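You operate a simulated robot arm through the tools that you are given. There is no shell and no other tool. Be economical: measure what you need, move in short steps, check, and stop when the job is done.

You run a simulated robot arm. Do the job below in one go: nothing can be reset, and whatever is moved stays where it is left.

TASK
Take the round thermometer and leave it on top of the short core. Put the red bung on the top of the bench away on the top of the white table. Fetch the black-topped gauge and stand it on the lower shelf of the steel table. Put one of the pink cups from the counter top on top of the black weight. Fetch the white wipe from the counter top and set it on top of the gold flange. Open the grey drawer, put the spacer on the top of the green table away in the inside of the grey drawer, then shut the drawer. Do these in any order. Set down upright: black-topped gauge.

It is judged by the outcome, as a careful person would: the job done as asked, and still so three seconds after it is handed in. It fails if anything else is knocked over, pushed out of place, dropped, spilled or broken.

THE ROBOT
A 7-joint arm with a fingered hand on a trunk, on a base that drives. Base frame: it is fixed to the floor where the robot stands at the start and does not move with it; the origin is under the middle of the robot, x ahead of it, y to its left, z up; the surface under the hand at the start is at about z = 850. Units: mm, degrees, N and s.
Its first joint turns from -166.0 to 166.0 degrees. Places, roughly: black weight [7500, -2750, 1000]; black-topped gauge [3500, -4000, 1250]; gold flange (8x8x9 cm) [7400, -2500, 900]; grey drawer [1000, 300, 700]; inside of the grey drawer [900, 300, 700]; lower shelf of the steel table [3500, -3700, 400]; pink cup [7250, -3000, 750]; red bung (3x3x8 cm) [1100, -800, 900]; round thermometer [750, 0, 750]; short core (13x7x10 cm) [1100, 0, 900]; spacer [7500, -500, 1000]; top of the white table [1400, -3700, 800]; white wipe (7x6x2 cm) [7400, -2300, 800]. Payload 4 kg.
The tool frame sits at the grasp point between the pads (the TCP): z along the fingers, y along the line on which they close. The tips reach 30 mm beyond it. Largest opening 104 mm; the body of the gripper starts 35 mm behind the TCP. The gripper is a hand of 4 fingers: y runs from the thumb to the fingers, the wrist lies at [-15, -113, -190] in the tool frame.
Orientation is that of the tool frame in the base frame, as [roll, pitch, yaw] about the fixed x, y, z axes, in that order (R = Rz(yaw) Ry(pitch) Rx(roll)). With the fingers straight down and the wrist toward the robot, the tool's x, y and z point along [0, 1, 0], [1, 0, 0] and [0, 0, -1] of the base frame.

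THE INTERFACE
- The arm moves only by the tool send_rows. Its argument "commands" is a list of rows, each an object (a shift or turn left out is 0) with "xyz": the shift along the tool's x, y, z in mm, a list of three; "rot": the turn, a rotation vector about the tool's x, y, z in degrees, a list of three. In form: [{"xyz": [tx, ty, tz], "rot": [wx, wy, wz]}, ...]. A call has 1 to 20 rows; each row is the pose to reach, as a shift and turn from the pose commanded when the call began, along the tool's axes at that moment. Each row takes 0.2 s and may step no farther than 50 mm and 8.6 degrees from the row before; otherwise, the whole call is refused. A pose out of reach is approached as far as the arm can. The call stops where the force on the tool passes 40 N (or 10 N more than at its start, if that is more) or the arm is blocked; 0.2 s more then pass. In this call time passes only in rows, and 0.2 s behind the last. The reply holds the time, the measured pose of the TCP, the force on the tool along the base axes, the opening and the grip force, in the units named above and with some noise, with the torque about the TCP (base axes, N m) and any sound that the robot's microphone picked up.
- Cameras (640 x 400 px; columns grow to the right, rows downward): "scene" is now at [327.9, 182.7, 1233.8]; the picture's right is [-0.17, -0.99, 0.00], its down [-0.51, 0.09, -0.86] and it looks along [0.85, -0.14, -0.51] (base axes); focal length 218 px, centre (320, 200). "wrist" rides on the gripper at [61, -92, -130] in the tool frame; the picture's right is [-0.81, 0.28, -0.52], its down [-0.53, -0.71, 0.46] and it looks along [-0.24, 0.64, 0.72] (tool axes); focal length 275 px, centre (320, 200).
- get_image(camera): a new picture of that camera. The clock stands still meanwhile.
- drive_base(legs): drives the robot by 1 to 6 legs, each [ahead, left, turn to the left] in mm, mm and degrees, along the robot's own axes; the way and the turn of a leg run together, so that a leg with both is an arc; at most 1500 mm and 180 degrees a leg. The arm and the cameras ride along, it lands a little off, and it stops where it bumps. It gives what a move gives.
- move_fingers(index, middle, ring, thumb_bend, thumb_turn): sets how far each is bent, from 0 (flat) to 100 (curled in); at 30 the hand is open as for a grip, at 70 the pads meet at the TCP. One left out holds its place. A second passes; each finger stops where it meets its share of the squeeze, and holds until it gets a number again. It is the only way to open and close the hand. It gives what a move gives, with no picture; readings hold the bend of each and the force on the fingers (four entries, about 0 where the hand has none), thumb and palm. thumb_turn goes from beside the hand (0) to across from the fingers (100), as for a grip.
- turn_head(pan, tilt): turns the head with the scene camera to pan (to the left, within 143 degrees either way) and tilt (down, from -29 to 69), counted from straight ahead of the robot. It gives what a move gives.
- locate(camera, pixels): for up to 12 pixels [column, row] of the newest picture of that camera ("zoom" is the newest enlarged one), the place [x, y, z] in the base frame of the surface seen there, good to about 2 mm. The clock stands still meanwhile.
- enlarge(camera, box): a new picture of the part [left, top, right, bottom] of that camera's present view, enlarged. The clock stands still meanwhile.
- close_job(): hands the job in; it is judged then, once.

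Work in short steps. Measure before you move; look again where a grasp or a placing could have gone wrong, and mend it. You have 138 turns and 154 pictures in all, those below and enlarged ones among them. Open the gripper and draw the arm clear of the work before you hand the job in, unless the task says otherwise.

The tools are called after "Emit:" as name(argument=value, ...) on one line, values as JSON. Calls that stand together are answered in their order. send_rows: Moves the arm, as the interface text tells. Its arguments: {"type":"object","properties":{"commands":{"type":"array","items":{"type":"object","properties":{"xyz":{"type":"array","items":{"type":"number"}},"rot":{"type":"array","items":{"type":"number"}}}}}},"required":["commands"]} The other tools are called the same way: move_fingers (index, middle, ring, thumb_bend, thumb_turn) moves the fingers one by one; drive_base (legs) drives the base; turn_head (pan, tilt) turns the head that bears the scene camera; get_image (camera) takes a picture; locate (camera, pixels) gives the place of the surface under pixels of a picture; enlarge (camera, box) takes an enlarged picture of a part of a camera's view; close_job () hands the job in.

At the start:

```text
t: 0.0
eef_pos: [716.4, -175.3, 1152.7]
tcp_rot: [-180.0, 0.1, 90.1]
wrist_force: [-0.6, 0.6, -0.2]
torque: [0.01, 0.03, -0.01]
opening: 103.5
gripper_force: 0.1
shape: jaw
bend: [30.0, 30.0, 30.0, 30.0, 98.0]
finger forces: [0.1, 0.0, 0.0, 0.1, 0.0, 0.0]
robot x, y, heading: [0.7, 2.0, -0.3]
head pan, tilt: [-9.6, 30.9]
```

scene: 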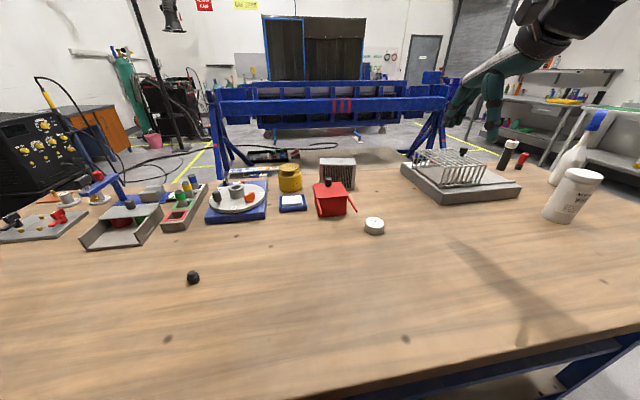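
wrist: 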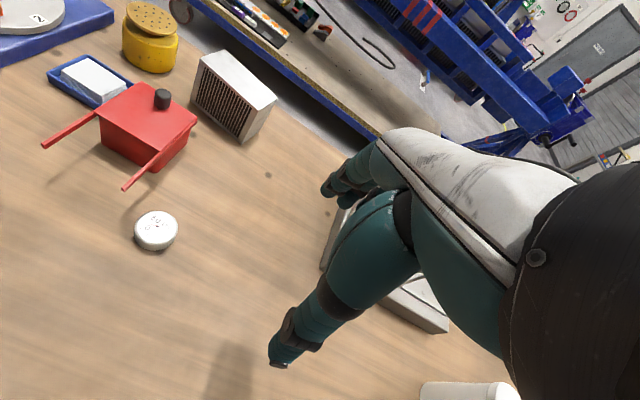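

The white round object at scene (374,225) looks like the thermometer, the grey block at (337,172) the short core, and the red bung is near (520,160). I measure these first.

Emit:
locate(camera="scene", pixels=[[374, 219], [374, 232], [365, 224], [383, 224], [337, 160], [320, 162], [354, 162], [337, 185], [523, 155], [521, 166], [510, 145], [329, 182]])

Emit:
enlarge(camera="scene", box=[260, 140, 420, 240])

Emit:
enlarge(camera="scene", box=[400, 120, 640, 270])

```text
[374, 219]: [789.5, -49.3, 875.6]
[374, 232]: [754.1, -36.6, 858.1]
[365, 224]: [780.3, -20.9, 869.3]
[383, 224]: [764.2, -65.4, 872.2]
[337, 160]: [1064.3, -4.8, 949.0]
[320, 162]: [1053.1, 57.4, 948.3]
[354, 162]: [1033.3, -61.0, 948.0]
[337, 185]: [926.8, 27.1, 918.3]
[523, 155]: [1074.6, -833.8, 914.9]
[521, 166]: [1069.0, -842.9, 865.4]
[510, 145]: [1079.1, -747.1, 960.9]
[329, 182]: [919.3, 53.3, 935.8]
```

```text
4.00 times, centred on (340, 190) of scene
```

zoom: 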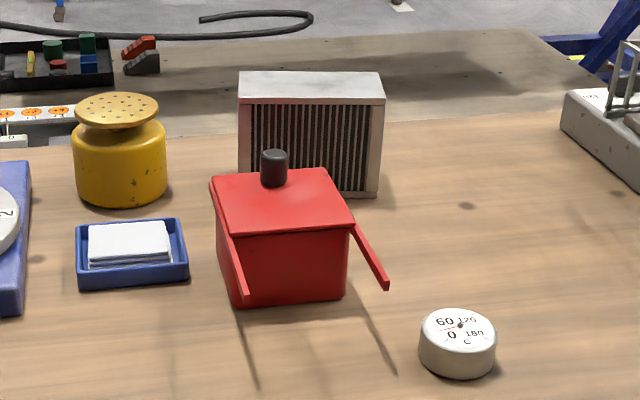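

```text
2.67 times, centred on (520, 195) of scene
```

zoom: 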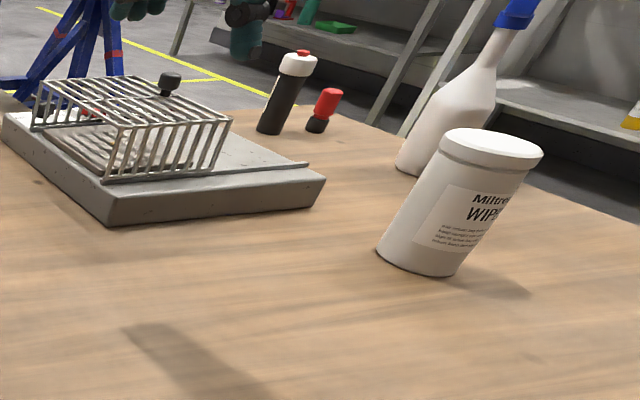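

Thermometer centre is about (772,-43), top z 875, Ø48; core top z 948. I check the red box's handle position and the core's corners, and move above the thermometer.

Emit:
locate(camera="scene", pixels=[[356, 211], [348, 196], [321, 213], [320, 159], [355, 159], [355, 165], [320, 165], [364, 222], [384, 222], [374, 235], [400, 250]])

Emit:
send_rows(commands=[{"xyz": [40, 15, 25]}, {"xyz": [80, 30, 50]}, {"xyz": [110, 45, 80]}, {"xyz": [132, 56, 115]}, {"xyz": [132, 56, 150]}])

Emit:
get_image(camera="wrist")

Emit:
get_image(camera="scene")

```text
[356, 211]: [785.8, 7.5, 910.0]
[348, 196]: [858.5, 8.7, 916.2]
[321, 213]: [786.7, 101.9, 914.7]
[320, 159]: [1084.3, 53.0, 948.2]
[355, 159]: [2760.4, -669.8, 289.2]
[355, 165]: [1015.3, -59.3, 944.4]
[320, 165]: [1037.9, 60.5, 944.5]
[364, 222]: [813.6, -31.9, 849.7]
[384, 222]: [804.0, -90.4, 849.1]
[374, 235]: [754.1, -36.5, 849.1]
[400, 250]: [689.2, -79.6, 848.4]
```

```text
t: 1.2
eef_pos: [770.8, -40.9, 1000.4]
tcp_rot: [180.0, 0.0, 90.0]
wrist_force: [-0.4, -0.4, 0.5]
torque: [0.03, 0.02, 0.02]
opening: 103.8
gripper_force: 0.0
shape: jaw
bend: [30.0, 30.0, 30.0, 30.0, 98.0]
finger forces: [0.0, 0.0, 0.0, 0.0, 0.1, 0.0]
robot x, y, heading: [-3.3, 0.8, 0.2]
head pan, tilt: [-9.6, 30.9]
```

```text
149 pictures are left
```

wrist: 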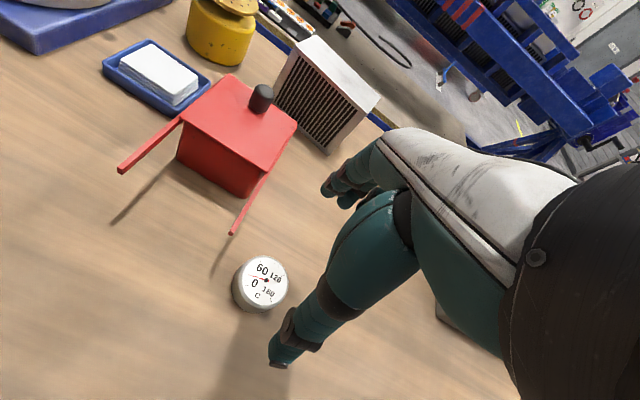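

```text
148 pictures are left
```

scene: 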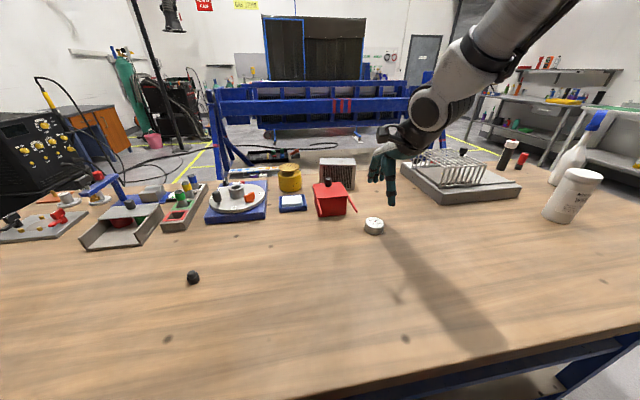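

Hand hovers over the thermometer; the barrow handle tip at (786,7,910) is close. I look closer to judge the hand's width.

Emit:
enlarge(camera="scene", box=[320, 100, 480, 250])

Emit:
locate(camera="wrist", pixels=[[266, 262], [243, 280], [287, 282], [262, 258], [262, 305], [280, 365], [330, 190], [350, 200], [233, 233]])

```text
2.67 times, centred on (400, 175) of scene
```

zoom: 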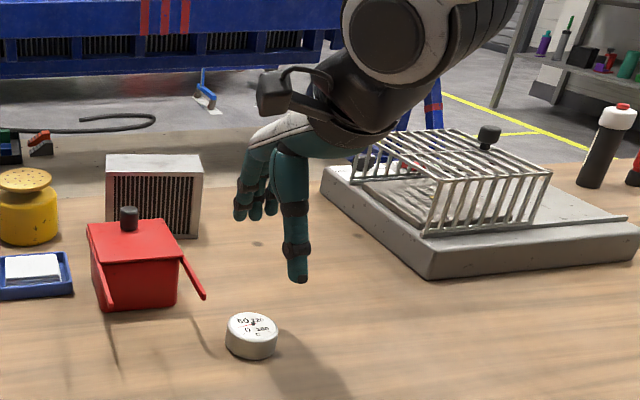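

```text
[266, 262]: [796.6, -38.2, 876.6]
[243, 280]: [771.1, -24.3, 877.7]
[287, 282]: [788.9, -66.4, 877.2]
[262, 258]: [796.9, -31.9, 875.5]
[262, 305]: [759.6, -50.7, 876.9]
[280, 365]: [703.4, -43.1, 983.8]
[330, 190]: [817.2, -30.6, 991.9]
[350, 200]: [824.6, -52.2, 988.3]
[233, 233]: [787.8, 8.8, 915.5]
```

Wrist view puts the thermometer centre near (778,-45). I measure the finger positions.

Emit:
locate(camera="zoom", pixels=[[239, 214], [257, 216], [272, 212], [297, 275], [290, 276], [305, 276], [236, 195], [250, 345], [250, 322]])

```text
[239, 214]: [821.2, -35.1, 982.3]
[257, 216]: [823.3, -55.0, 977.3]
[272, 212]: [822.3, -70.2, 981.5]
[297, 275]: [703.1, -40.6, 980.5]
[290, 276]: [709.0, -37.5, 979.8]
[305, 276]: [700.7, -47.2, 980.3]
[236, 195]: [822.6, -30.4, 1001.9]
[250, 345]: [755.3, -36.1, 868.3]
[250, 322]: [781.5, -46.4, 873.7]
```

Fingers span y≈-30..-75, clear of the handle. I descend to z≈882 with a small x correction.

Emit:
send_rows(commands=[{"xyz": [0, 6, 30]}, {"xyz": [0, 6, 60]}, {"xyz": [0, 6, 90]}, {"xyz": [0, 6, 105]}, {"xyz": [0, 6, 118]}])

Emit:
enlarge(camera="scene", box=[320, 140, 480, 250])

Emit:
get_image(camera="wrist")

```text
t: 2.4
eef_pos: [776.5, -41.2, 883.5]
tcp_rot: [179.9, 0.0, 90.0]
wrist_force: [0.2, 0.0, 0.8]
torque: [-0.06, 0.0, 0.02]
opening: 103.8
gripper_force: 0.1
shape: jaw
bend: [30.0, 30.0, 30.0, 30.0, 98.0]
finger forces: [0.1, 0.0, 0.1, 0.0, 0.0, 0.0]
robot x, y, heading: [0.7, 1.3, 0.0]
head pan, tilt: [-9.6, 30.9]
```

```text
3.64 times, centred on (400, 195) of scene
```

zoom: 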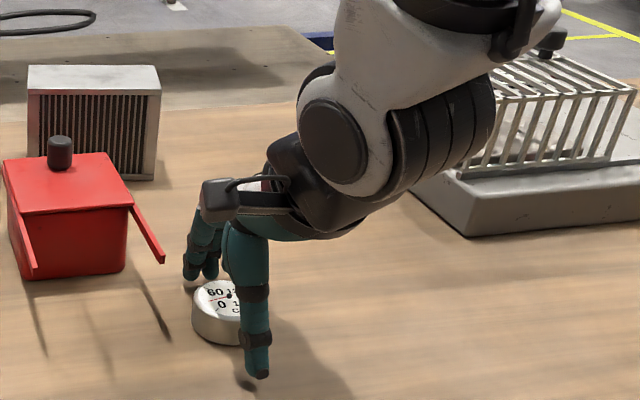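

```text
145 pictures are left
```

wrist: 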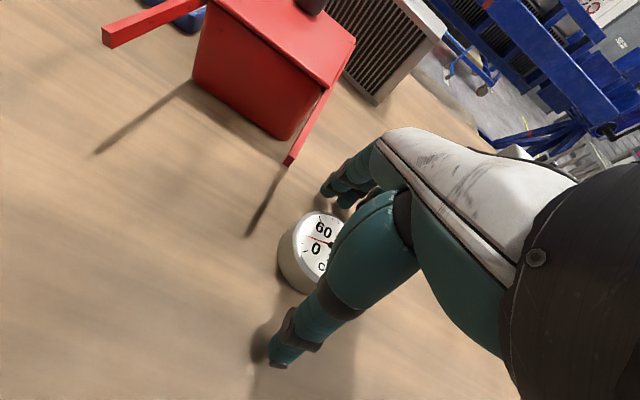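

The fingers straddle the thermometer. I close the hand.

Emit:
move_fingers(index=70, middle=70, ring=70, thumb_bend=70)

Emit:
enlarge(camera="scene", box=[320, 140, 480, 250])

```text
t: 3.4
eef_pos: [776.7, -40.9, 884.4]
tcp_rot: [179.9, -0.1, 90.0]
wrist_force: [5.5, 1.1, 13.8]
torque: [-0.11, -0.5, 0.02]
opening: 43.0
gripper_force: 21.7
shape: fingers
bend: [57.0, 58.0, 67.0, 54.0, 95.0]
finger forces: [7.6, 19.4, 1.7, 0.1, 15.0, 0.1]
robot x, y, heading: [-1.2, 0.4, 0.0]
head pan, tilt: [-9.6, 30.9]
```

```text
3.64 times, centred on (400, 195) of scene
```

zoom: 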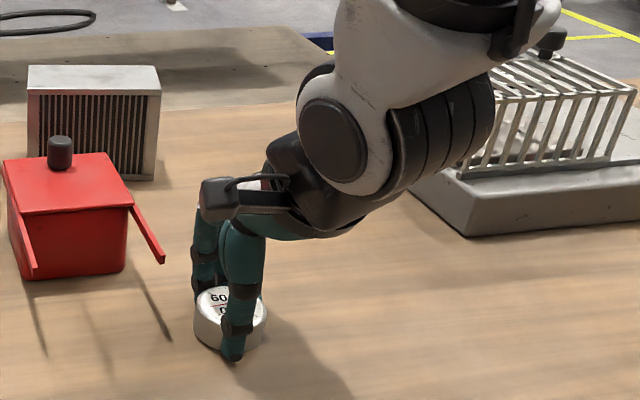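

Grip holds 22 N around 43 mm. I lift.

Emit:
send_rows(commands=[{"xyz": [0, 0, -20]}, {"xyz": [0, 0, -50]}, {"xyz": [0, 0, -90]}, {"xyz": [0, 0, -130]}])

Emit:
get_image(camera="scene")

```text
t: 4.4
eef_pos: [778.2, -45.6, 1017.1]
tcp_rot: [-179.9, 0.0, 89.9]
wrist_force: [0.5, 0.2, -0.8]
torque: [-0.02, -0.01, -0.04]
opening: 43.0
gripper_force: 15.7
shape: fingers
bend: [58.0, 60.0, 68.0, 53.0, 95.0]
finger forces: [7.1, 6.8, 1.5, 0.0, 15.8, 0.0]
robot x, y, heading: [-4.8, -0.5, -0.0]
head pan, tilt: [-9.6, 30.9]
```

```text
143 pictures are left
```

scene: 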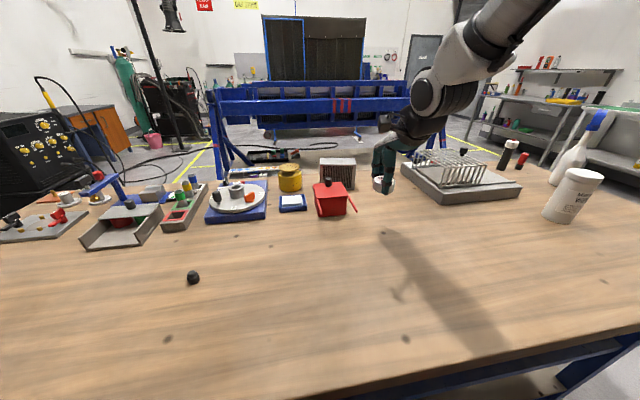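

Thermometer is held. The core centre (1062,-6) lies beyond reach, so I check the bench edge for room to drive ahead.

Emit:
turn_head(pan=0, tilt=60)

Emit:
get_image(camera="scene")

```text
t: 5.3
eef_pos: [778.0, -45.2, 1015.5]
tcp_rot: [-180.0, -0.1, 90.0]
wrist_force: [-1.3, -0.3, -1.0]
torque: [-0.04, -0.02, 0.0]
opening: 43.3
gripper_force: 14.8
shape: fingers
bend: [58.0, 60.0, 68.0, 53.0, 95.0]
finger forces: [7.2, 6.9, 1.4, 0.0, 15.8, 0.1]
robot x, y, heading: [-2.5, -1.3, 0.1]
head pan, tilt: [0.0, 60.0]
```

```text
142 pictures are left
```

scene: 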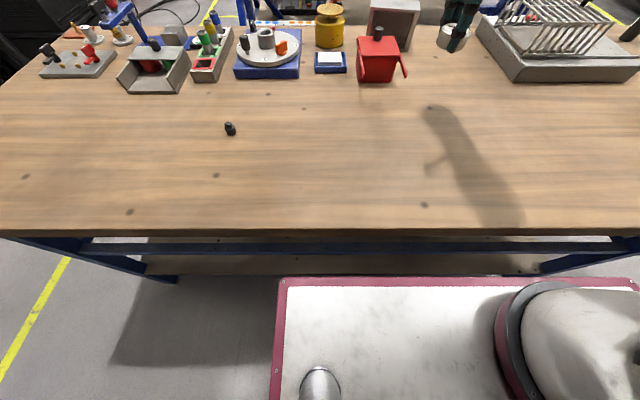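

I measure the base's front edge and the bench's edge.

Emit:
locate(camera="scene", pixels=[[400, 232], [400, 255], [400, 278], [400, 285], [285, 285], [230, 125], [20, 235], [580, 232], [160, 265], [560, 262]])

```text
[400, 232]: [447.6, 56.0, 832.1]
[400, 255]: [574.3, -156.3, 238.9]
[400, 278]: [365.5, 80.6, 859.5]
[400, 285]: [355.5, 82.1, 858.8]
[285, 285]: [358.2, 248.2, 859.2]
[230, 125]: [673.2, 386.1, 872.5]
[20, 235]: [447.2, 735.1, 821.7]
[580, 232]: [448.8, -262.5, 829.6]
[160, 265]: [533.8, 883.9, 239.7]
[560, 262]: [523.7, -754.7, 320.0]
```

Base front is at x 366, the bench edge at 447: about 80 mm free. I drive 68 mm ahead and then extend the arm over the core.

Emit:
drive_base(legs=[[66, 0, 0]])

Emit:
turn_head(pan=-3, tilt=32)

Emit:
send_rows(commands=[{"xyz": [0, 40, -5]}, {"xyz": [0, 80, -10]}, {"xyz": [10, 120, -10]}, {"xyz": [20, 160, -10]}, {"xyz": [30, 190, -10]}, {"xyz": [39, 212, -10]}])

Emit:
get_image(camera="scene")

Emit:
get_image(camera="wrist")

```text
t: 6.3
eef_pos: [843.6, -45.5, 1016.0]
tcp_rot: [179.9, -0.1, 89.9]
wrist_force: [-0.9, 0.3, -0.9]
torque: [0.0, 0.0, 0.0]
opening: 43.2
gripper_force: 15.3
shape: fingers
bend: [58.0, 60.0, 68.0, 53.0, 95.0]
finger forces: [7.1, 6.9, 1.5, 0.1, 15.7, 0.1]
robot x, y, heading: [63.0, 2.4, -0.1]
head pan, tilt: [0.0, 60.0]
```

```text
t: 7.3
eef_pos: [842.1, -46.5, 1015.3]
tcp_rot: [-180.0, 0.0, 90.0]
wrist_force: [-0.9, 0.1, -1.5]
torque: [0.0, 0.0, 0.02]
opening: 43.2
gripper_force: 15.6
shape: fingers
bend: [58.0, 60.0, 68.0, 53.0, 95.0]
finger forces: [7.0, 6.8, 1.5, 0.0, 15.8, 0.0]
robot x, y, heading: [65.2, -4.5, 0.3]
head pan, tilt: [-3.0, 32.0]
```

```text
t: 8.7
eef_pos: [1056.3, -6.0, 1027.5]
tcp_rot: [180.0, -0.1, 89.9]
wrist_force: [-0.9, -0.3, -1.2]
torque: [0.0, -0.01, 0.01]
opening: 43.1
gripper_force: 16.3
shape: fingers
bend: [58.0, 60.0, 68.0, 54.0, 95.0]
finger forces: [7.1, 6.9, 1.5, 0.1, 15.5, 0.0]
robot x, y, heading: [64.3, 0.2, 0.3]
head pan, tilt: [-3.0, 32.0]
```

```text
141 pictures are left
```

scene: 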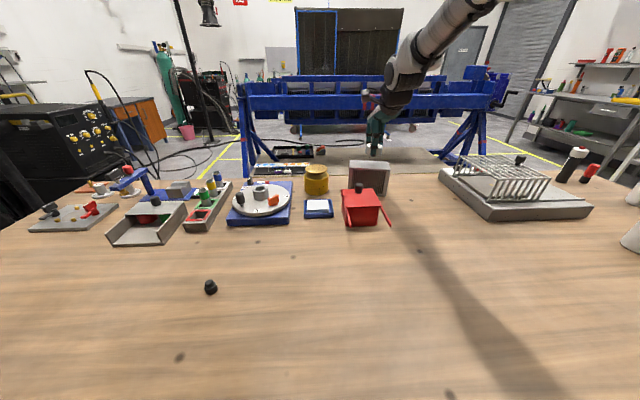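

```text
140 pictures are left
```

wrist: 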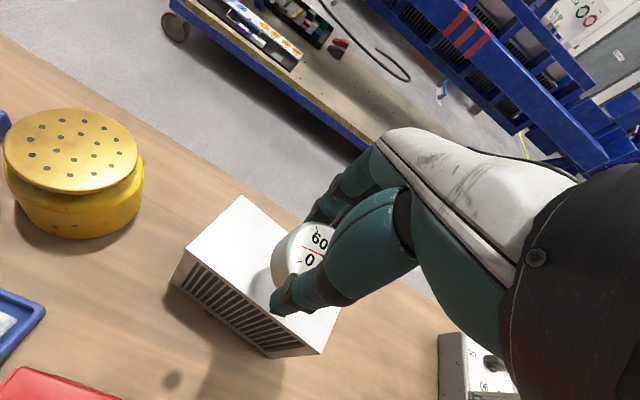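

The arm reached. I verify the core's top corners and the thermometer's position from the wrist view.

Emit:
locate(camera="wrist", pixels=[[240, 198], [173, 267], [322, 352], [232, 250], [290, 250], [276, 268], [312, 230]])

Emit:
enlarge(camera="scene", box=[330, 110, 430, 200])

```text
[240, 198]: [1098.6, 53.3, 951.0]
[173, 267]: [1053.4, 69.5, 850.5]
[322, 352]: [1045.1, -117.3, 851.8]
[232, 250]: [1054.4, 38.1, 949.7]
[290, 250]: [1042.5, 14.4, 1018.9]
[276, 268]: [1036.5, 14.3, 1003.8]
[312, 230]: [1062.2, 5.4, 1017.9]
```

```text
4.44 times, centred on (380, 155) of scene
```

zoom: 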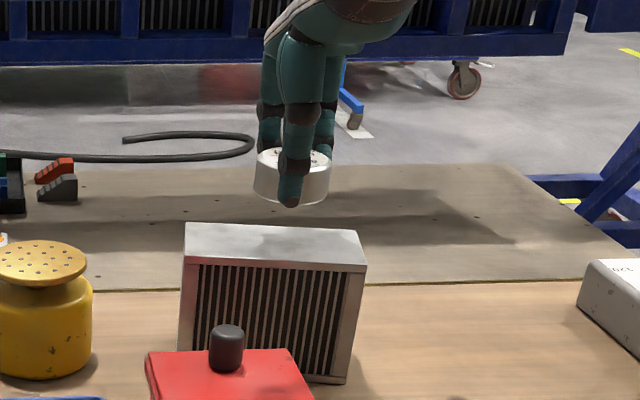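

Core top spans x≈1027–1098; thermometer sits over its middle. Pick-up TCP was 35 mm above the surface, so I descend to about 985.

Emit:
send_rows(commands=[{"xyz": [0, 2, 20]}, {"xyz": [0, 2, 34]}, {"xyz": [0, 2, 39]}, {"xyz": [0, 2, 42]}])

Emit:
enlarge(camera="scene", box=[330, 110, 430, 200])

```text
t: 9.7
eef_pos: [1056.2, -7.1, 985.8]
tcp_rot: [179.9, 0.0, 90.0]
wrist_force: [-1.0, 0.7, 2.7]
torque: [-0.04, -0.09, 0.03]
opening: 43.0
gripper_force: 18.3
shape: fingers
bend: [58.0, 60.0, 68.0, 53.0, 95.0]
finger forces: [7.1, 11.2, 1.5, 0.1, 16.1, 0.0]
robot x, y, heading: [62.7, -1.3, 0.0]
head pan, tilt: [-3.0, 32.0]
```

```text
4.44 times, centred on (380, 155) of scene
```

zoom: 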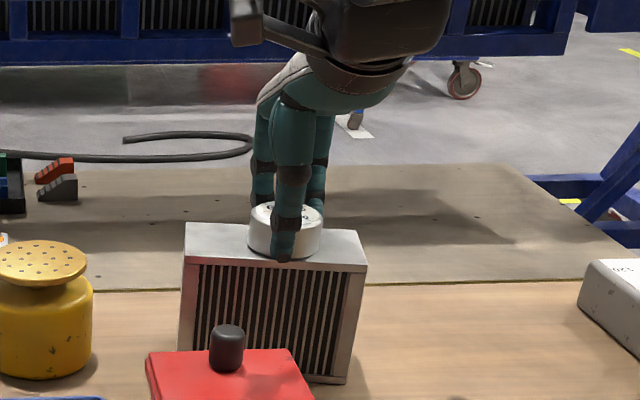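

Contact is made. I open the fingers.

Emit:
move_fingers(index=40, middle=40, ring=40, thumb_bend=40)

Emit:
send_rows(commands=[{"xyz": [0, 0, -20]}, {"xyz": [0, 0, -60]}, {"xyz": [0, 0, -100]}, {"xyz": [0, 0, -140]}])

Emit:
enlarge(camera="scene", box=[330, 110, 430, 200])

Emit:
get_image(camera="wrist")

```text
t: 10.7
eef_pos: [1056.9, -7.6, 984.8]
tcp_rot: [180.0, 0.0, 90.0]
wrist_force: [0.6, -0.1, -0.5]
torque: [-0.05, -0.02, 0.0]
opening: 77.6
gripper_force: 0.1
shape: fingers
bend: [40.0, 40.0, 40.0, 40.0, 97.0]
finger forces: [0.1, 0.1, 0.1, 0.0, 0.0, 0.0]
robot x, y, heading: [61.1, -2.3, -0.0]
head pan, tilt: [-3.0, 32.0]
```

```text
t: 11.7
eef_pos: [1057.6, -8.6, 1123.2]
tcp_rot: [-180.0, 0.0, 90.0]
wrist_force: [-1.1, 0.0, 0.0]
torque: [0.01, 0.01, -0.04]
opening: 77.5
gripper_force: 0.0
shape: fingers
bend: [40.0, 40.0, 40.0, 40.0, 97.0]
finger forces: [0.0, 0.0, 0.1, 0.1, 0.1, 0.0]
robot x, y, heading: [64.6, 2.1, 0.0]
head pan, tilt: [-3.0, 32.0]
```

```text
4.44 times, centred on (380, 155) of scene
```

zoom: 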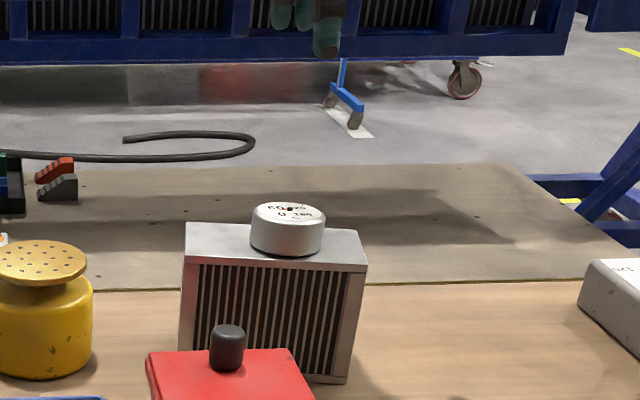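

```text
136 pictures are left
```

wrist: 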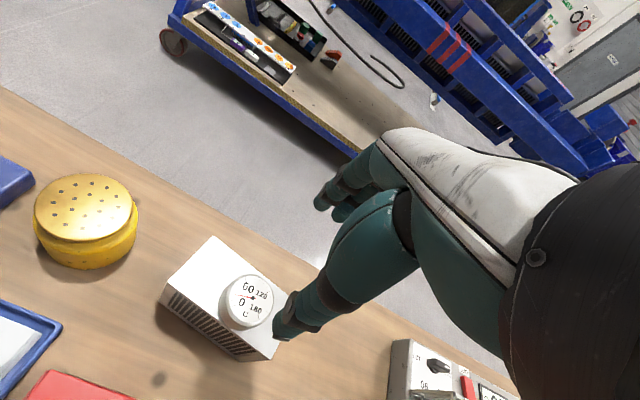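

Thermometer rests on the core. I retract the arm and look right for the bung and the driving way.

Emit:
send_rows(commands=[{"xyz": [0, -45, -20]}, {"xyz": [-10, -90, -40]}, {"xyz": [-20, -135, -40]}, {"xyz": [-30, -180, -40]}, {"xyz": [-30, -220, -40]}])

Emit:
move_fingers(index=30, middle=30, ring=30, thumb_bend=30)

Emit:
turn_head(pan=-50, tilt=30)

Emit:
get_image(camera="scene")

Emit:
turn_head(pan=-110, tilt=30)

Emit:
get_image(camera="scene")

```text
refused: row 2 steps farther than a row can; nothing moved
```

```text
t: 12.7
eef_pos: [1056.7, -8.9, 1123.9]
tcp_rot: [180.0, 0.0, 89.9]
wrist_force: [1.4, 0.1, -0.8]
torque: [-0.02, 0.01, 0.02]
opening: 102.4
gripper_force: 0.1
shape: fingers
bend: [30.0, 30.0, 30.0, 30.0, 97.0]
finger forces: [0.0, 0.0, 0.1, 0.1, 0.0, 0.0]
robot x, y, heading: [64.7, -1.0, -0.1]
head pan, tilt: [-3.0, 32.0]
```

```text
t: 13.8
eef_pos: [1057.8, -7.1, 1124.2]
tcp_rot: [-180.0, 0.0, 90.0]
wrist_force: [0.5, -0.5, -0.4]
torque: [0.0, 0.0, 0.0]
opening: 102.9
gripper_force: 0.1
shape: fingers
bend: [30.0, 30.0, 30.0, 30.0, 97.0]
finger forces: [0.1, 0.1, 0.0, 0.1, 0.1, 0.0]
robot x, y, heading: [63.8, 1.3, -0.0]
head pan, tilt: [-50.0, 30.0]
```

```text
135 pictures are left
```

scene: 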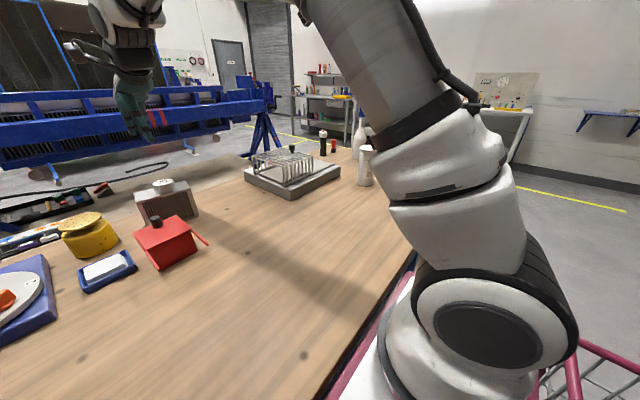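

```text
t: 15.1
eef_pos: [1056.4, -8.4, 1124.2]
tcp_rot: [179.9, -0.1, 90.0]
wrist_force: [0.6, 0.6, 0.4]
torque: [0.0, -0.01, -0.02]
opening: 102.6
gripper_force: 0.0
shape: fingers
bend: [30.0, 30.0, 30.0, 30.0, 97.0]
finger forces: [0.0, 0.1, 0.1, 0.0, 0.1, 0.1]
robot x, y, heading: [60.5, 0.6, -0.1]
head pan, tilt: [-110.0, 30.0]
```

```text
134 pictures are left
```

scene: 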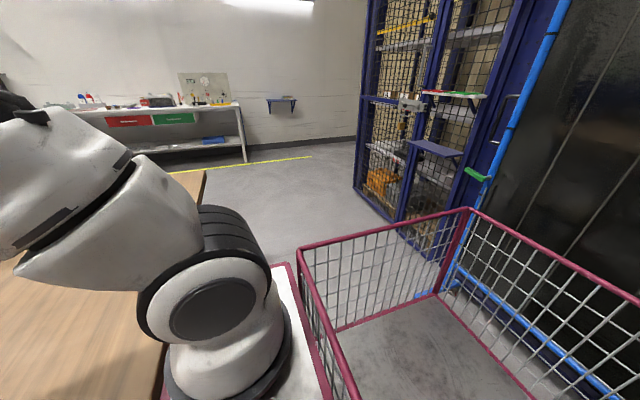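

The way to the right along the bench is free. I retract the arm, then drive back a little and sideways.

Emit:
send_rows(commands=[{"xyz": [0, -40, -15]}, {"xyz": [-5, -80, -30]}, {"xyz": [-10, -120, -40]}, {"xyz": [-15, -160, -40]}, {"xyz": [-20, -200, -40]}, {"xyz": [-25, -240, -40]}])

Emit:
drive_base(legs=[[-60, 0, 0], [0, -760, 0]])

Emit:
turn_head(pan=0, tilt=35)

Emit:
get_image(camera="scene")

```text
t: 16.5
eef_pos: [816.8, -33.5, 1165.2]
tcp_rot: [-179.9, 0.0, 90.0]
wrist_force: [0.1, -0.1, -1.2]
torque: [0.02, 0.01, 0.0]
opening: 102.7
gripper_force: 0.1
shape: fingers
bend: [30.0, 30.0, 30.0, 30.0, 97.0]
finger forces: [0.0, 0.0, 0.0, 0.0, 0.0, 0.1]
robot x, y, heading: [59.7, 3.9, 0.3]
head pan, tilt: [-110.0, 30.0]
```

```text
t: 21.2
eef_pos: [757.2, -807.7, 1165.7]
tcp_rot: [-179.9, 0.1, 89.8]
wrist_force: [-0.4, 0.0, -0.5]
torque: [0.04, -0.02, 0.02]
opening: 102.9
gripper_force: 0.0
shape: fingers
bend: [30.0, 30.0, 30.0, 30.0, 97.0]
finger forces: [0.0, 0.0, 0.1, 0.1, 0.0, 0.0]
robot x, y, heading: [2.2, -773.7, -0.3]
head pan, tilt: [-110.0, 30.0]
```

```text
t: 23.1
eef_pos: [757.5, -808.6, 1165.3]
tcp_rot: [179.8, 0.0, 89.8]
wrist_force: [0.0, 0.0, 0.7]
torque: [0.03, -0.01, -0.01]
opening: 103.2
gripper_force: 0.0
shape: fingers
bend: [30.0, 30.0, 30.0, 30.0, 97.0]
finger forces: [0.0, 0.0, 0.0, 0.0, 0.0, 0.1]
robot x, y, heading: [4.5, -776.0, -0.2]
head pan, tilt: [0.0, 35.0]
```

```text
133 pictures are left
```

scene: 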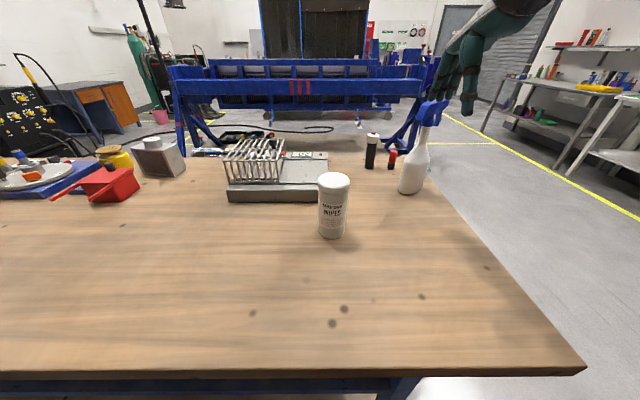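

The bung is at (391,160), between the black bottle (372,150) and the spray bottle (413,160). I zoom and measure.

Emit:
enlarge(camera="scene", box=[300, 100, 460, 200])

Emit:
locate(camera="scene", pixels=[[392, 152], [391, 168], [372, 136], [371, 165], [413, 190], [413, 160], [334, 180], [585, 369], [430, 180], [340, 160], [332, 235]])

```text
4.00 times, centred on (380, 150) of scene
```

zoom: 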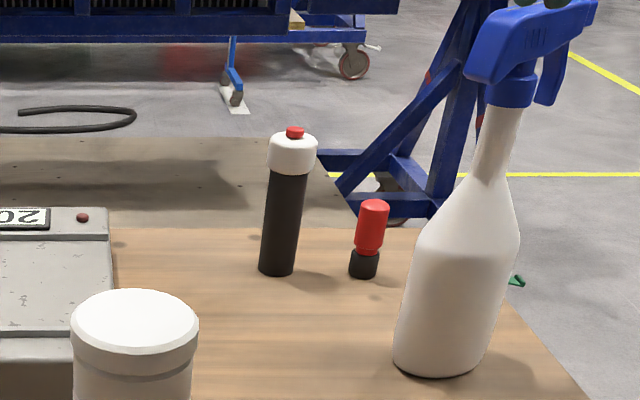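

```text
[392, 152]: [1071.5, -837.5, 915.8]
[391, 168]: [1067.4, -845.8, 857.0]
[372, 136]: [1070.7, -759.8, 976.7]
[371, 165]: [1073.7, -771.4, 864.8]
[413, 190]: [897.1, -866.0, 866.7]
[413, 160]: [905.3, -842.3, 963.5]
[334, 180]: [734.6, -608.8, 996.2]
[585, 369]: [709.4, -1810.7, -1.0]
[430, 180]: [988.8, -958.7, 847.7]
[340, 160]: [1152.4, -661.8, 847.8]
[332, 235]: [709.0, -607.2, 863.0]
```

I measure the spray head, the bottle, and the floor/legs beyond the bench's right end to choose an approach side.

Emit:
locate(camera="zoom", pixels=[[500, 20], [475, 75], [590, 20], [505, 90], [500, 150], [440, 370], [410, 260], [515, 240], [440, 195], [330, 165], [545, 100], [575, 395]])

Emit:
turn_head(pan=-40, tilt=45)

Emit:
get_image(camera="scene")

```text
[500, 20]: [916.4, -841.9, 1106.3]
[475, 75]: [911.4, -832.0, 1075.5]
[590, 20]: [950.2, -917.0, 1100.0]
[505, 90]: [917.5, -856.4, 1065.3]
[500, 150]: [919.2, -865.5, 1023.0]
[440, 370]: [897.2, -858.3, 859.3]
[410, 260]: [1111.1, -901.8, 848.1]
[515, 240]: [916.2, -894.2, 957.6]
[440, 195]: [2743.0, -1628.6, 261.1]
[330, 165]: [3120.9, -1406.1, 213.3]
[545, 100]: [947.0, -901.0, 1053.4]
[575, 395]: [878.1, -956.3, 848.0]
```

```text
t: 24.2
eef_pos: [757.8, -808.1, 1166.6]
tcp_rot: [180.0, 0.0, 89.9]
wrist_force: [0.1, 1.0, 0.2]
torque: [-0.01, 0.01, -0.01]
opening: 102.7
gripper_force: 0.0
shape: fingers
bend: [30.0, 30.0, 30.0, 30.0, 97.0]
finger forces: [0.1, 0.1, 0.0, 0.0, 0.0, 0.0]
robot x, y, heading: [2.5, -771.1, -0.3]
head pan, tilt: [-40.0, 45.0]
```

```text
131 pictures are left
```

scene: 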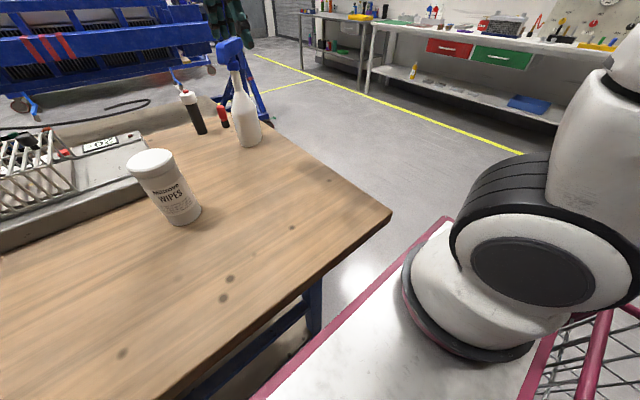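

Floor right of the bench is free. I measure the rack's nearest points, the tables, and the arm's base to plan the drive.

Emit:
locate(camera="scene", pixels=[[270, 115], [180, 88], [200, 65], [390, 212], [365, 90], [450, 45], [500, 30], [545, 118], [340, 15], [430, 225], [530, 255], [470, 340]])

Emit:
enlarge(camera="scene", box=[280, 0, 640, 140])

```text
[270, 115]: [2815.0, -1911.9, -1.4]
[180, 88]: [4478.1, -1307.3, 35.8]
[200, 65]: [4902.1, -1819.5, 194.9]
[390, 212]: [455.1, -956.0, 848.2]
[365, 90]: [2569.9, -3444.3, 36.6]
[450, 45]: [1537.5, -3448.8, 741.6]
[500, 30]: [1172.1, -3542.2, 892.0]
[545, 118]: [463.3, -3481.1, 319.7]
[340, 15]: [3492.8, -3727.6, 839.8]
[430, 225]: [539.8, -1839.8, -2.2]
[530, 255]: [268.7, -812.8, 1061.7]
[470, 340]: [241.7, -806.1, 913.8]
```

```text
1.78 times, centred on (460, 70) of scene
```

zoom: 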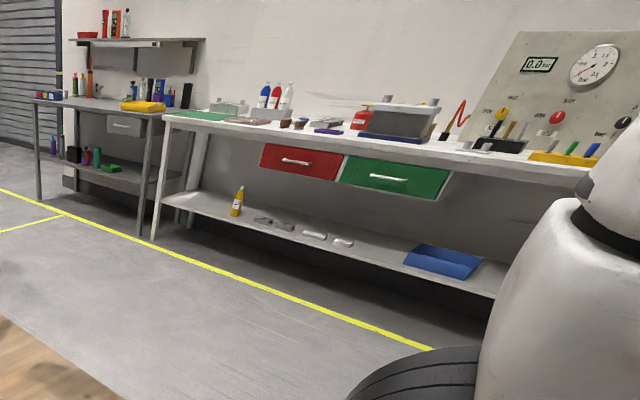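

Rack foot is at (2815,-1912); plenty of room. I drive to about (1510,-1620) and face the bung diagonally (heading 120).

Emit:
drive_base(legs=[[0, -850, 0], [1500, 0, 0], [0, 0, 120]])

Emit:
turn_head(pan=0, tilt=35)

Emit:
get_image(camera="scene")

Emit:
get_image(camera="wrist")

```text
t: 40.9
eef_pos: [1161.1, -975.0, 1164.9]
tcp_rot: [-180.0, 0.0, -148.2]
wrist_force: [-0.6, 0.2, -0.5]
torque: [0.01, 0.01, -0.02]
opening: 102.8
gripper_force: 0.1
shape: fingers
bend: [30.0, 30.0, 30.0, 30.0, 97.0]
finger forces: [0.0, 0.0, 0.0, 0.1, 0.1, 0.0]
robot x, y, heading: [1527.5, -1634.0, 121.7]
head pan, tilt: [-40.0, 45.0]
```

```text
t: 42.0
eef_pos: [1160.3, -975.7, 1166.6]
tcp_rot: [179.9, 0.0, -148.3]
wrist_force: [0.7, -0.5, 0.0]
torque: [-0.02, -0.02, -0.01]
opening: 102.9
gripper_force: 0.1
shape: fingers
bend: [30.0, 30.0, 30.0, 30.0, 97.0]
finger forces: [0.1, 0.1, 0.1, 0.1, 0.0, 0.1]
robot x, y, heading: [1527.9, -1629.6, 121.8]
head pan, tilt: [0.0, 35.0]
```

```text
129 pictures are left
```

scene: 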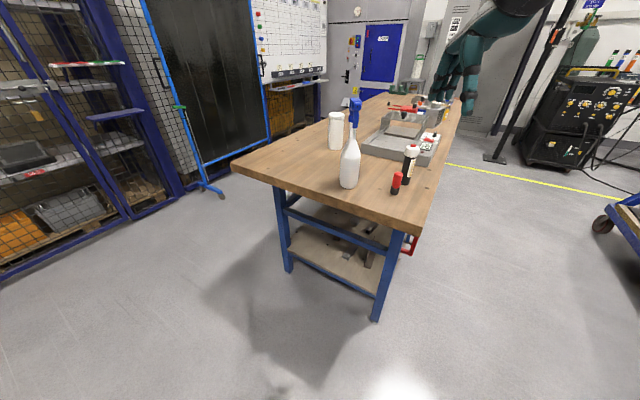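

```text
128 pictures are left
```

wrist: 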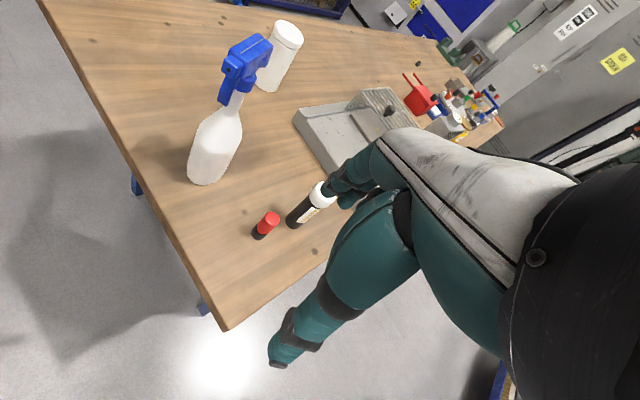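

I locate the bung and its neighbours from both cameras, and rotate the hand 43° so its wrist points away from the spray bottle.

Emit:
locate(camera="wrist", pixels=[[271, 218], [264, 232], [257, 234], [325, 195], [293, 222], [210, 180], [262, 225]])

Emit:
locate(camera="scene", pixels=[[397, 180], [395, 191], [410, 150], [408, 178], [349, 165]])

Emit:
send_rows(commands=[{"rot": [0, 0, -8.5]}, {"rot": [0, 0, -17]}, {"rot": [0, 0, -25.5]}, {"rot": [0, 0, -34]}, {"rot": [0, 0, -42]}])

```text
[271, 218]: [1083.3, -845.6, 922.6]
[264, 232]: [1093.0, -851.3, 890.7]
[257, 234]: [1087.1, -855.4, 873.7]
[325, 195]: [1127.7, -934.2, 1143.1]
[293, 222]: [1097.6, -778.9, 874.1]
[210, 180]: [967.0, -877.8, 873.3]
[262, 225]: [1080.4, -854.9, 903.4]
```

```text
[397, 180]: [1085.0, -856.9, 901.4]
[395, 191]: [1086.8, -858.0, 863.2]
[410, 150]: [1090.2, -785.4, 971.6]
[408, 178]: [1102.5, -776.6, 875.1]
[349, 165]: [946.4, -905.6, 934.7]
```

```text
t: 43.2
eef_pos: [1161.6, -976.0, 1165.8]
tcp_rot: [179.9, -0.1, -106.1]
wrist_force: [-0.3, 0.3, 0.7]
torque: [0.04, 0.0, 0.0]
opening: 102.8
gripper_force: 0.0
shape: fingers
bend: [30.0, 30.0, 30.0, 30.0, 97.0]
finger forces: [0.1, 0.1, 0.0, 0.1, 0.0, 0.1]
robot x, y, heading: [1529.7, -1634.0, 121.8]
head pan, tilt: [0.0, 35.0]
```

Rotation succeeded. I move over the bung (1081,-844) at z 1020.

Emit:
send_rows(commands=[{"xyz": [-22, 26, 25]}, {"xyz": [-44, 52, 50]}, {"xyz": [-66, 78, 80]}, {"xyz": [-86, 100, 110]}, {"xyz": [-98, 113, 145]}])

Emit:
get_image(camera="wrist")

Emit:
enlarge(camera="scene", box=[320, 80, 480, 200])

```text
t: 44.4
eef_pos: [1079.9, -849.8, 1022.2]
tcp_rot: [-180.0, 0.0, -106.3]
wrist_force: [0.2, 0.0, -0.2]
torque: [0.06, 0.0, -0.01]
opening: 102.9
gripper_force: 0.0
shape: fingers
bend: [30.0, 30.0, 30.0, 30.0, 97.0]
finger forces: [0.0, 0.0, 0.1, 0.0, 0.0, 0.0]
robot x, y, heading: [1527.9, -1633.9, 121.7]
head pan, tilt: [0.0, 35.0]
```

```text
127 pictures are left
```

wrist: 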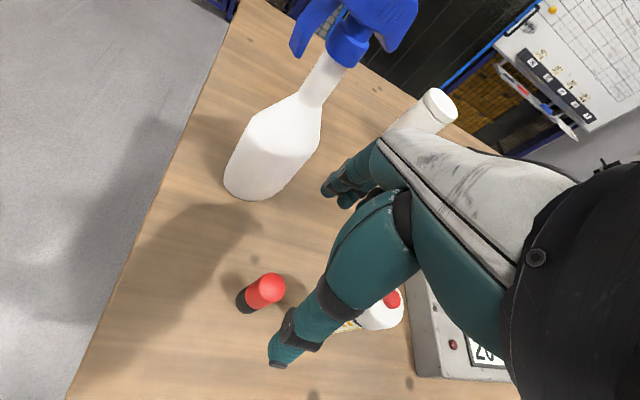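

```text
3.33 times, centred on (400, 140) of scene
```

zoom: 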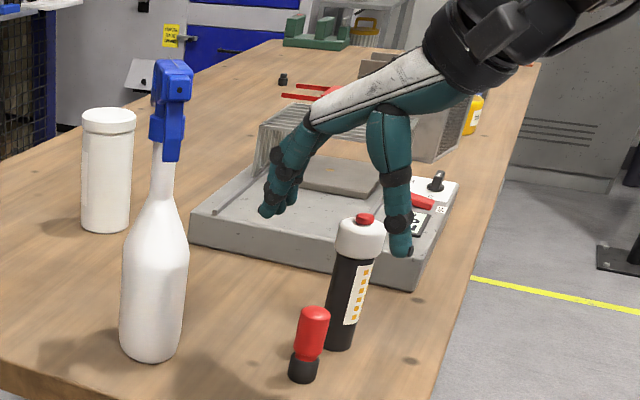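

I check the thumb/finger tips against the bottle.

Emit:
locate(camera="wrist", pixels=[[270, 281], [281, 290], [260, 290], [279, 362], [330, 190], [393, 298], [245, 308]])

Emit:
locate(camera="zoom", pixels=[[401, 248], [268, 210], [290, 205], [314, 312], [363, 240], [364, 218]])

```text
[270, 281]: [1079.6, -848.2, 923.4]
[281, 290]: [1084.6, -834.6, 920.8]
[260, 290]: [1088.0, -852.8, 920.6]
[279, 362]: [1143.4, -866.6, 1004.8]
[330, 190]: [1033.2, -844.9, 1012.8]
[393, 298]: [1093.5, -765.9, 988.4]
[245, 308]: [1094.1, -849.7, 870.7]
```

```text
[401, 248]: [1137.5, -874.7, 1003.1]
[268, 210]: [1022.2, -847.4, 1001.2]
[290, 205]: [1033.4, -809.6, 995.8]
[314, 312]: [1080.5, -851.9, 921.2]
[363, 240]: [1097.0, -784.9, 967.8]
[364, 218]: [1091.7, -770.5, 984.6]
```

The palm could graze the black bottle (top z 988), so I tilt the hand 25° about its closing axis to lean away from it before descending.

Emit:
send_rows(commands=[{"rot": [0, -8.4, 0]}, {"rot": [0, -16.8, 0]}, {"rot": [0, -25, 0]}])

Emit:
get_image(camera="wrist")

```text
t: 45.2
eef_pos: [1080.3, -848.5, 1021.3]
tcp_rot: [180.0, 25.2, -106.3]
wrist_force: [-0.1, 0.6, -0.2]
torque: [0.0, 0.0, -0.01]
opening: 102.9
gripper_force: 0.0
shape: fingers
bend: [30.0, 30.0, 30.0, 30.0, 97.0]
finger forces: [0.0, 0.0, 0.0, 0.1, 0.0, 0.0]
robot x, y, heading: [1527.5, -1633.3, 121.6]
head pan, tilt: [0.0, 35.0]
```

```text
125 pictures are left
```

wrist: 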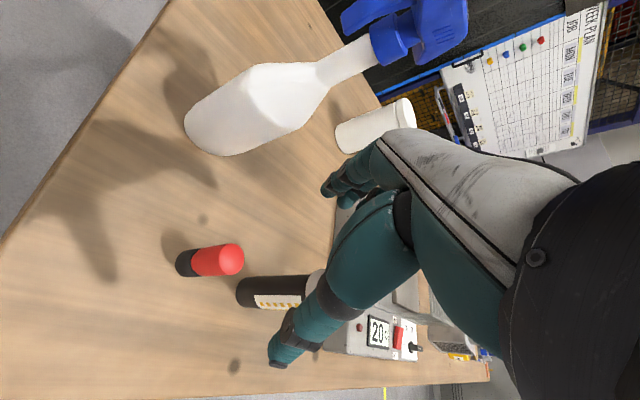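

Tilt is right. I descend vertically 118 mm.

Emit:
send_rows(commands=[{"xyz": [14, 0, 30]}, {"xyz": [27, 0, 58]}, {"xyz": [38, 0, 81]}, {"xyz": [46, 0, 98]}, {"xyz": [50, 0, 107]}])

Emit:
get_image(camera="wrist")

Emit:
enlarge(camera="scene", box=[320, 80, 480, 200])

```text
t: 46.4
eef_pos: [1079.4, -849.4, 902.3]
tcp_rot: [-180.0, 25.0, -106.2]
wrist_force: [0.1, -0.3, -0.4]
torque: [0.0, -0.05, 0.01]
opening: 103.2
gripper_force: 0.2
shape: fingers
bend: [30.0, 30.0, 30.0, 30.0, 97.0]
finger forces: [0.0, 0.1, 0.0, 0.0, 0.0, 0.0]
robot x, y, heading: [1529.4, -1633.4, 121.7]
head pan, tilt: [0.0, 35.0]
```

```text
124 pictures are left
```

wrist: 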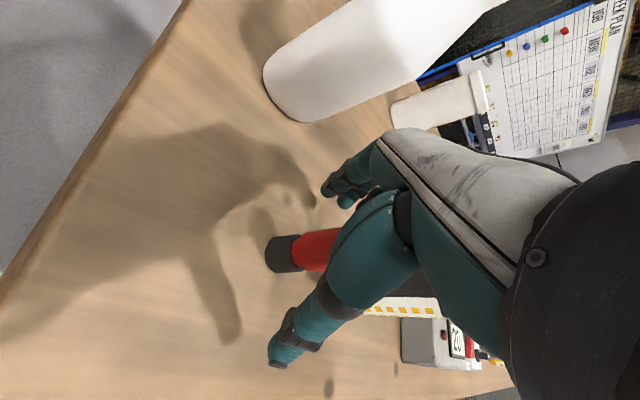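

```text
3.33 times, centred on (400, 140) of scene
```

zoom: 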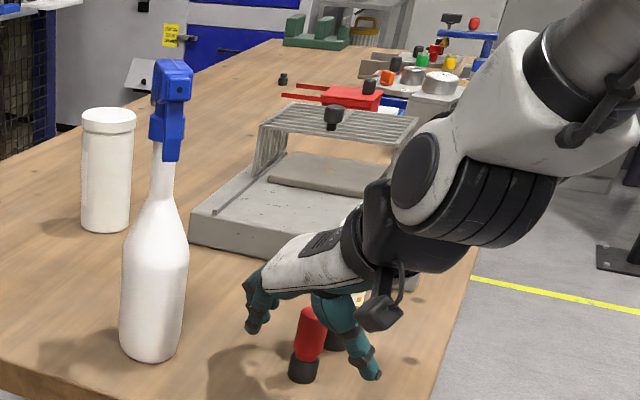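

Fingers straddle the bung without contact. I close.

Emit:
move_fingers(index=70, middle=70, ring=70, thumb_bend=70)

Emit:
get_image(camera="wrist")

```text
t: 47.4
eef_pos: [1080.4, -848.8, 903.0]
tcp_rot: [-180.0, 25.0, -106.3]
wrist_force: [-0.4, 0.5, 0.4]
torque: [0.01, 0.01, 0.0]
opening: 21.2
gripper_force: 6.7
shape: fingers
bend: [62.0, 68.0, 70.0, 63.0, 97.0]
finger forces: [5.4, 1.2, 0.0, 0.1, 6.6, 0.0]
robot x, y, heading: [1530.1, -1635.7, 121.9]
head pan, tilt: [0.0, 35.0]
```

```text
122 pictures are left
```

wrist: 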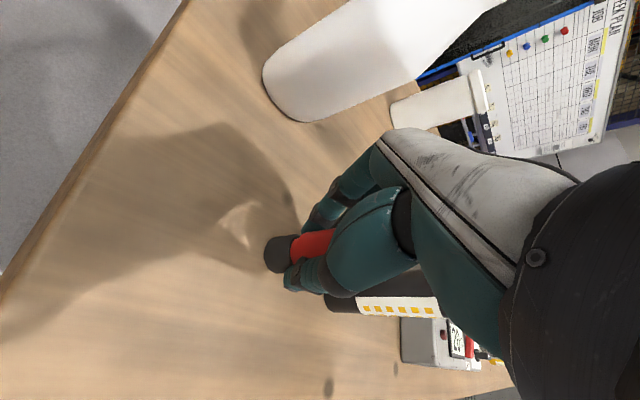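

The grip is light (6.7 N), so I squeeze further.

Emit:
move_fingers(index=85, middle=85, ring=85, thumb_bend=75)

Emit:
send_rows(commands=[{"xyz": [-8, 0, -18]}, {"xyz": [-21, 0, -45]}, {"xyz": [-40, 0, -85]}, {"xyz": [-60, 0, -128]}, {"xyz": [-80, 0, -170]}])

Emit:
get_image(camera="wrist")

Emit:
get_image(camera="scene")

```text
t: 48.4
eef_pos: [1080.5, -848.7, 902.3]
tcp_rot: [180.0, 24.9, -106.3]
wrist_force: [0.5, -0.1, 4.1]
torque: [-0.06, 0.0, -0.01]
opening: 19.8
gripper_force: 18.2
shape: fingers
bend: [71.0, 75.0, 85.0, 63.0, 95.0]
finger forces: [11.3, 8.0, 0.1, 0.0, 17.2, 0.0]
robot x, y, heading: [1527.7, -1629.2, 121.4]
head pan, tilt: [0.0, 35.0]
```

```text
t: 49.6
eef_pos: [1079.3, -848.1, 1092.4]
tcp_rot: [-179.9, 24.9, -106.3]
wrist_force: [-0.4, 0.2, -1.3]
torque: [-0.02, 0.0, 0.0]
opening: 19.7
gripper_force: 14.5
shape: fingers
bend: [71.0, 76.0, 85.0, 64.0, 95.0]
finger forces: [10.7, 3.8, 0.0, 0.1, 13.6, 0.1]
robot x, y, heading: [1526.6, -1630.1, 121.7]
head pan, tilt: [0.0, 35.0]
```

```text
121 pictures are left
```

wrist: 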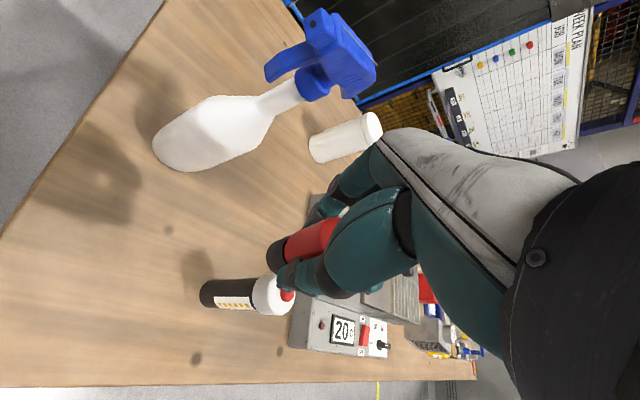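

```text
120 pictures are left
```

scene: 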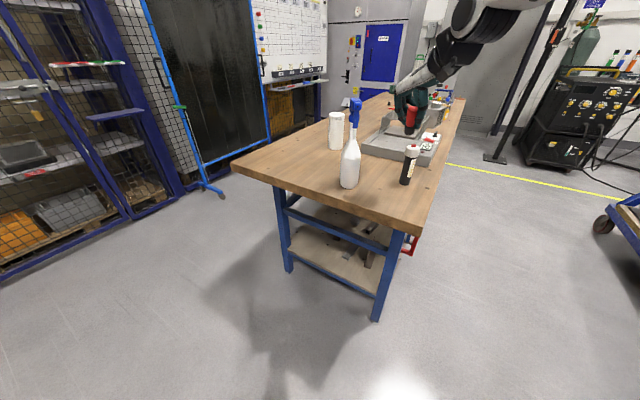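

The bung is held. I back off, turn left to face the white table and stop short of it to look.

Emit:
drive_base(legs=[[-300, 0, 0], [0, 0, 148], [500, 0, 0]])

Emit:
turn_head(pan=0, tilt=20)

Emit:
get_image(camera="scene")

```text
t: 60.3
eef_pos: [1687.7, -3283.9, 1092.1]
tcp_rot: [-179.9, 25.0, 43.2]
wrist_force: [0.5, 0.1, -2.1]
torque: [0.01, -0.01, 0.05]
opening: 19.1
gripper_force: 13.2
shape: fingers
bend: [71.0, 77.0, 85.0, 64.0, 95.0]
finger forces: [10.7, 2.2, 0.1, 0.1, 12.8, 0.1]
robot x, y, heading: [1698.7, -2385.5, -88.6]
head pan, tilt: [0.0, 35.0]
```

```text
t: 61.1
eef_pos: [1689.4, -3284.3, 1091.1]
tcp_rot: [-180.0, 25.1, 43.2]
wrist_force: [0.0, 0.1, -0.9]
torque: [0.02, 0.0, 0.03]
opening: 19.4
gripper_force: 12.6
shape: fingers
bend: [71.0, 77.0, 85.0, 64.0, 95.0]
finger forces: [10.7, 2.3, 0.1, 0.0, 12.8, 0.0]
robot x, y, heading: [1696.3, -2377.7, -88.6]
head pan, tilt: [0.0, 20.0]
```

```text
119 pictures are left
```

scene: 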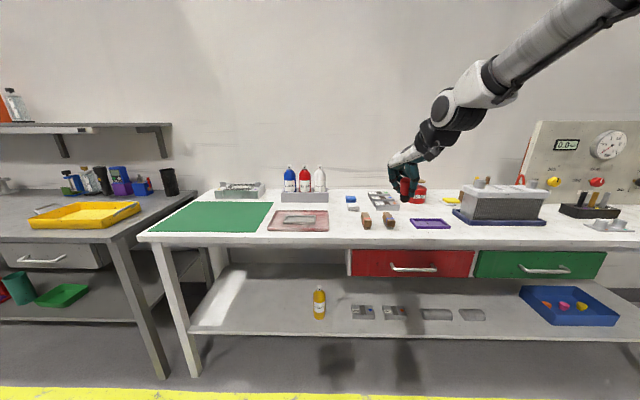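

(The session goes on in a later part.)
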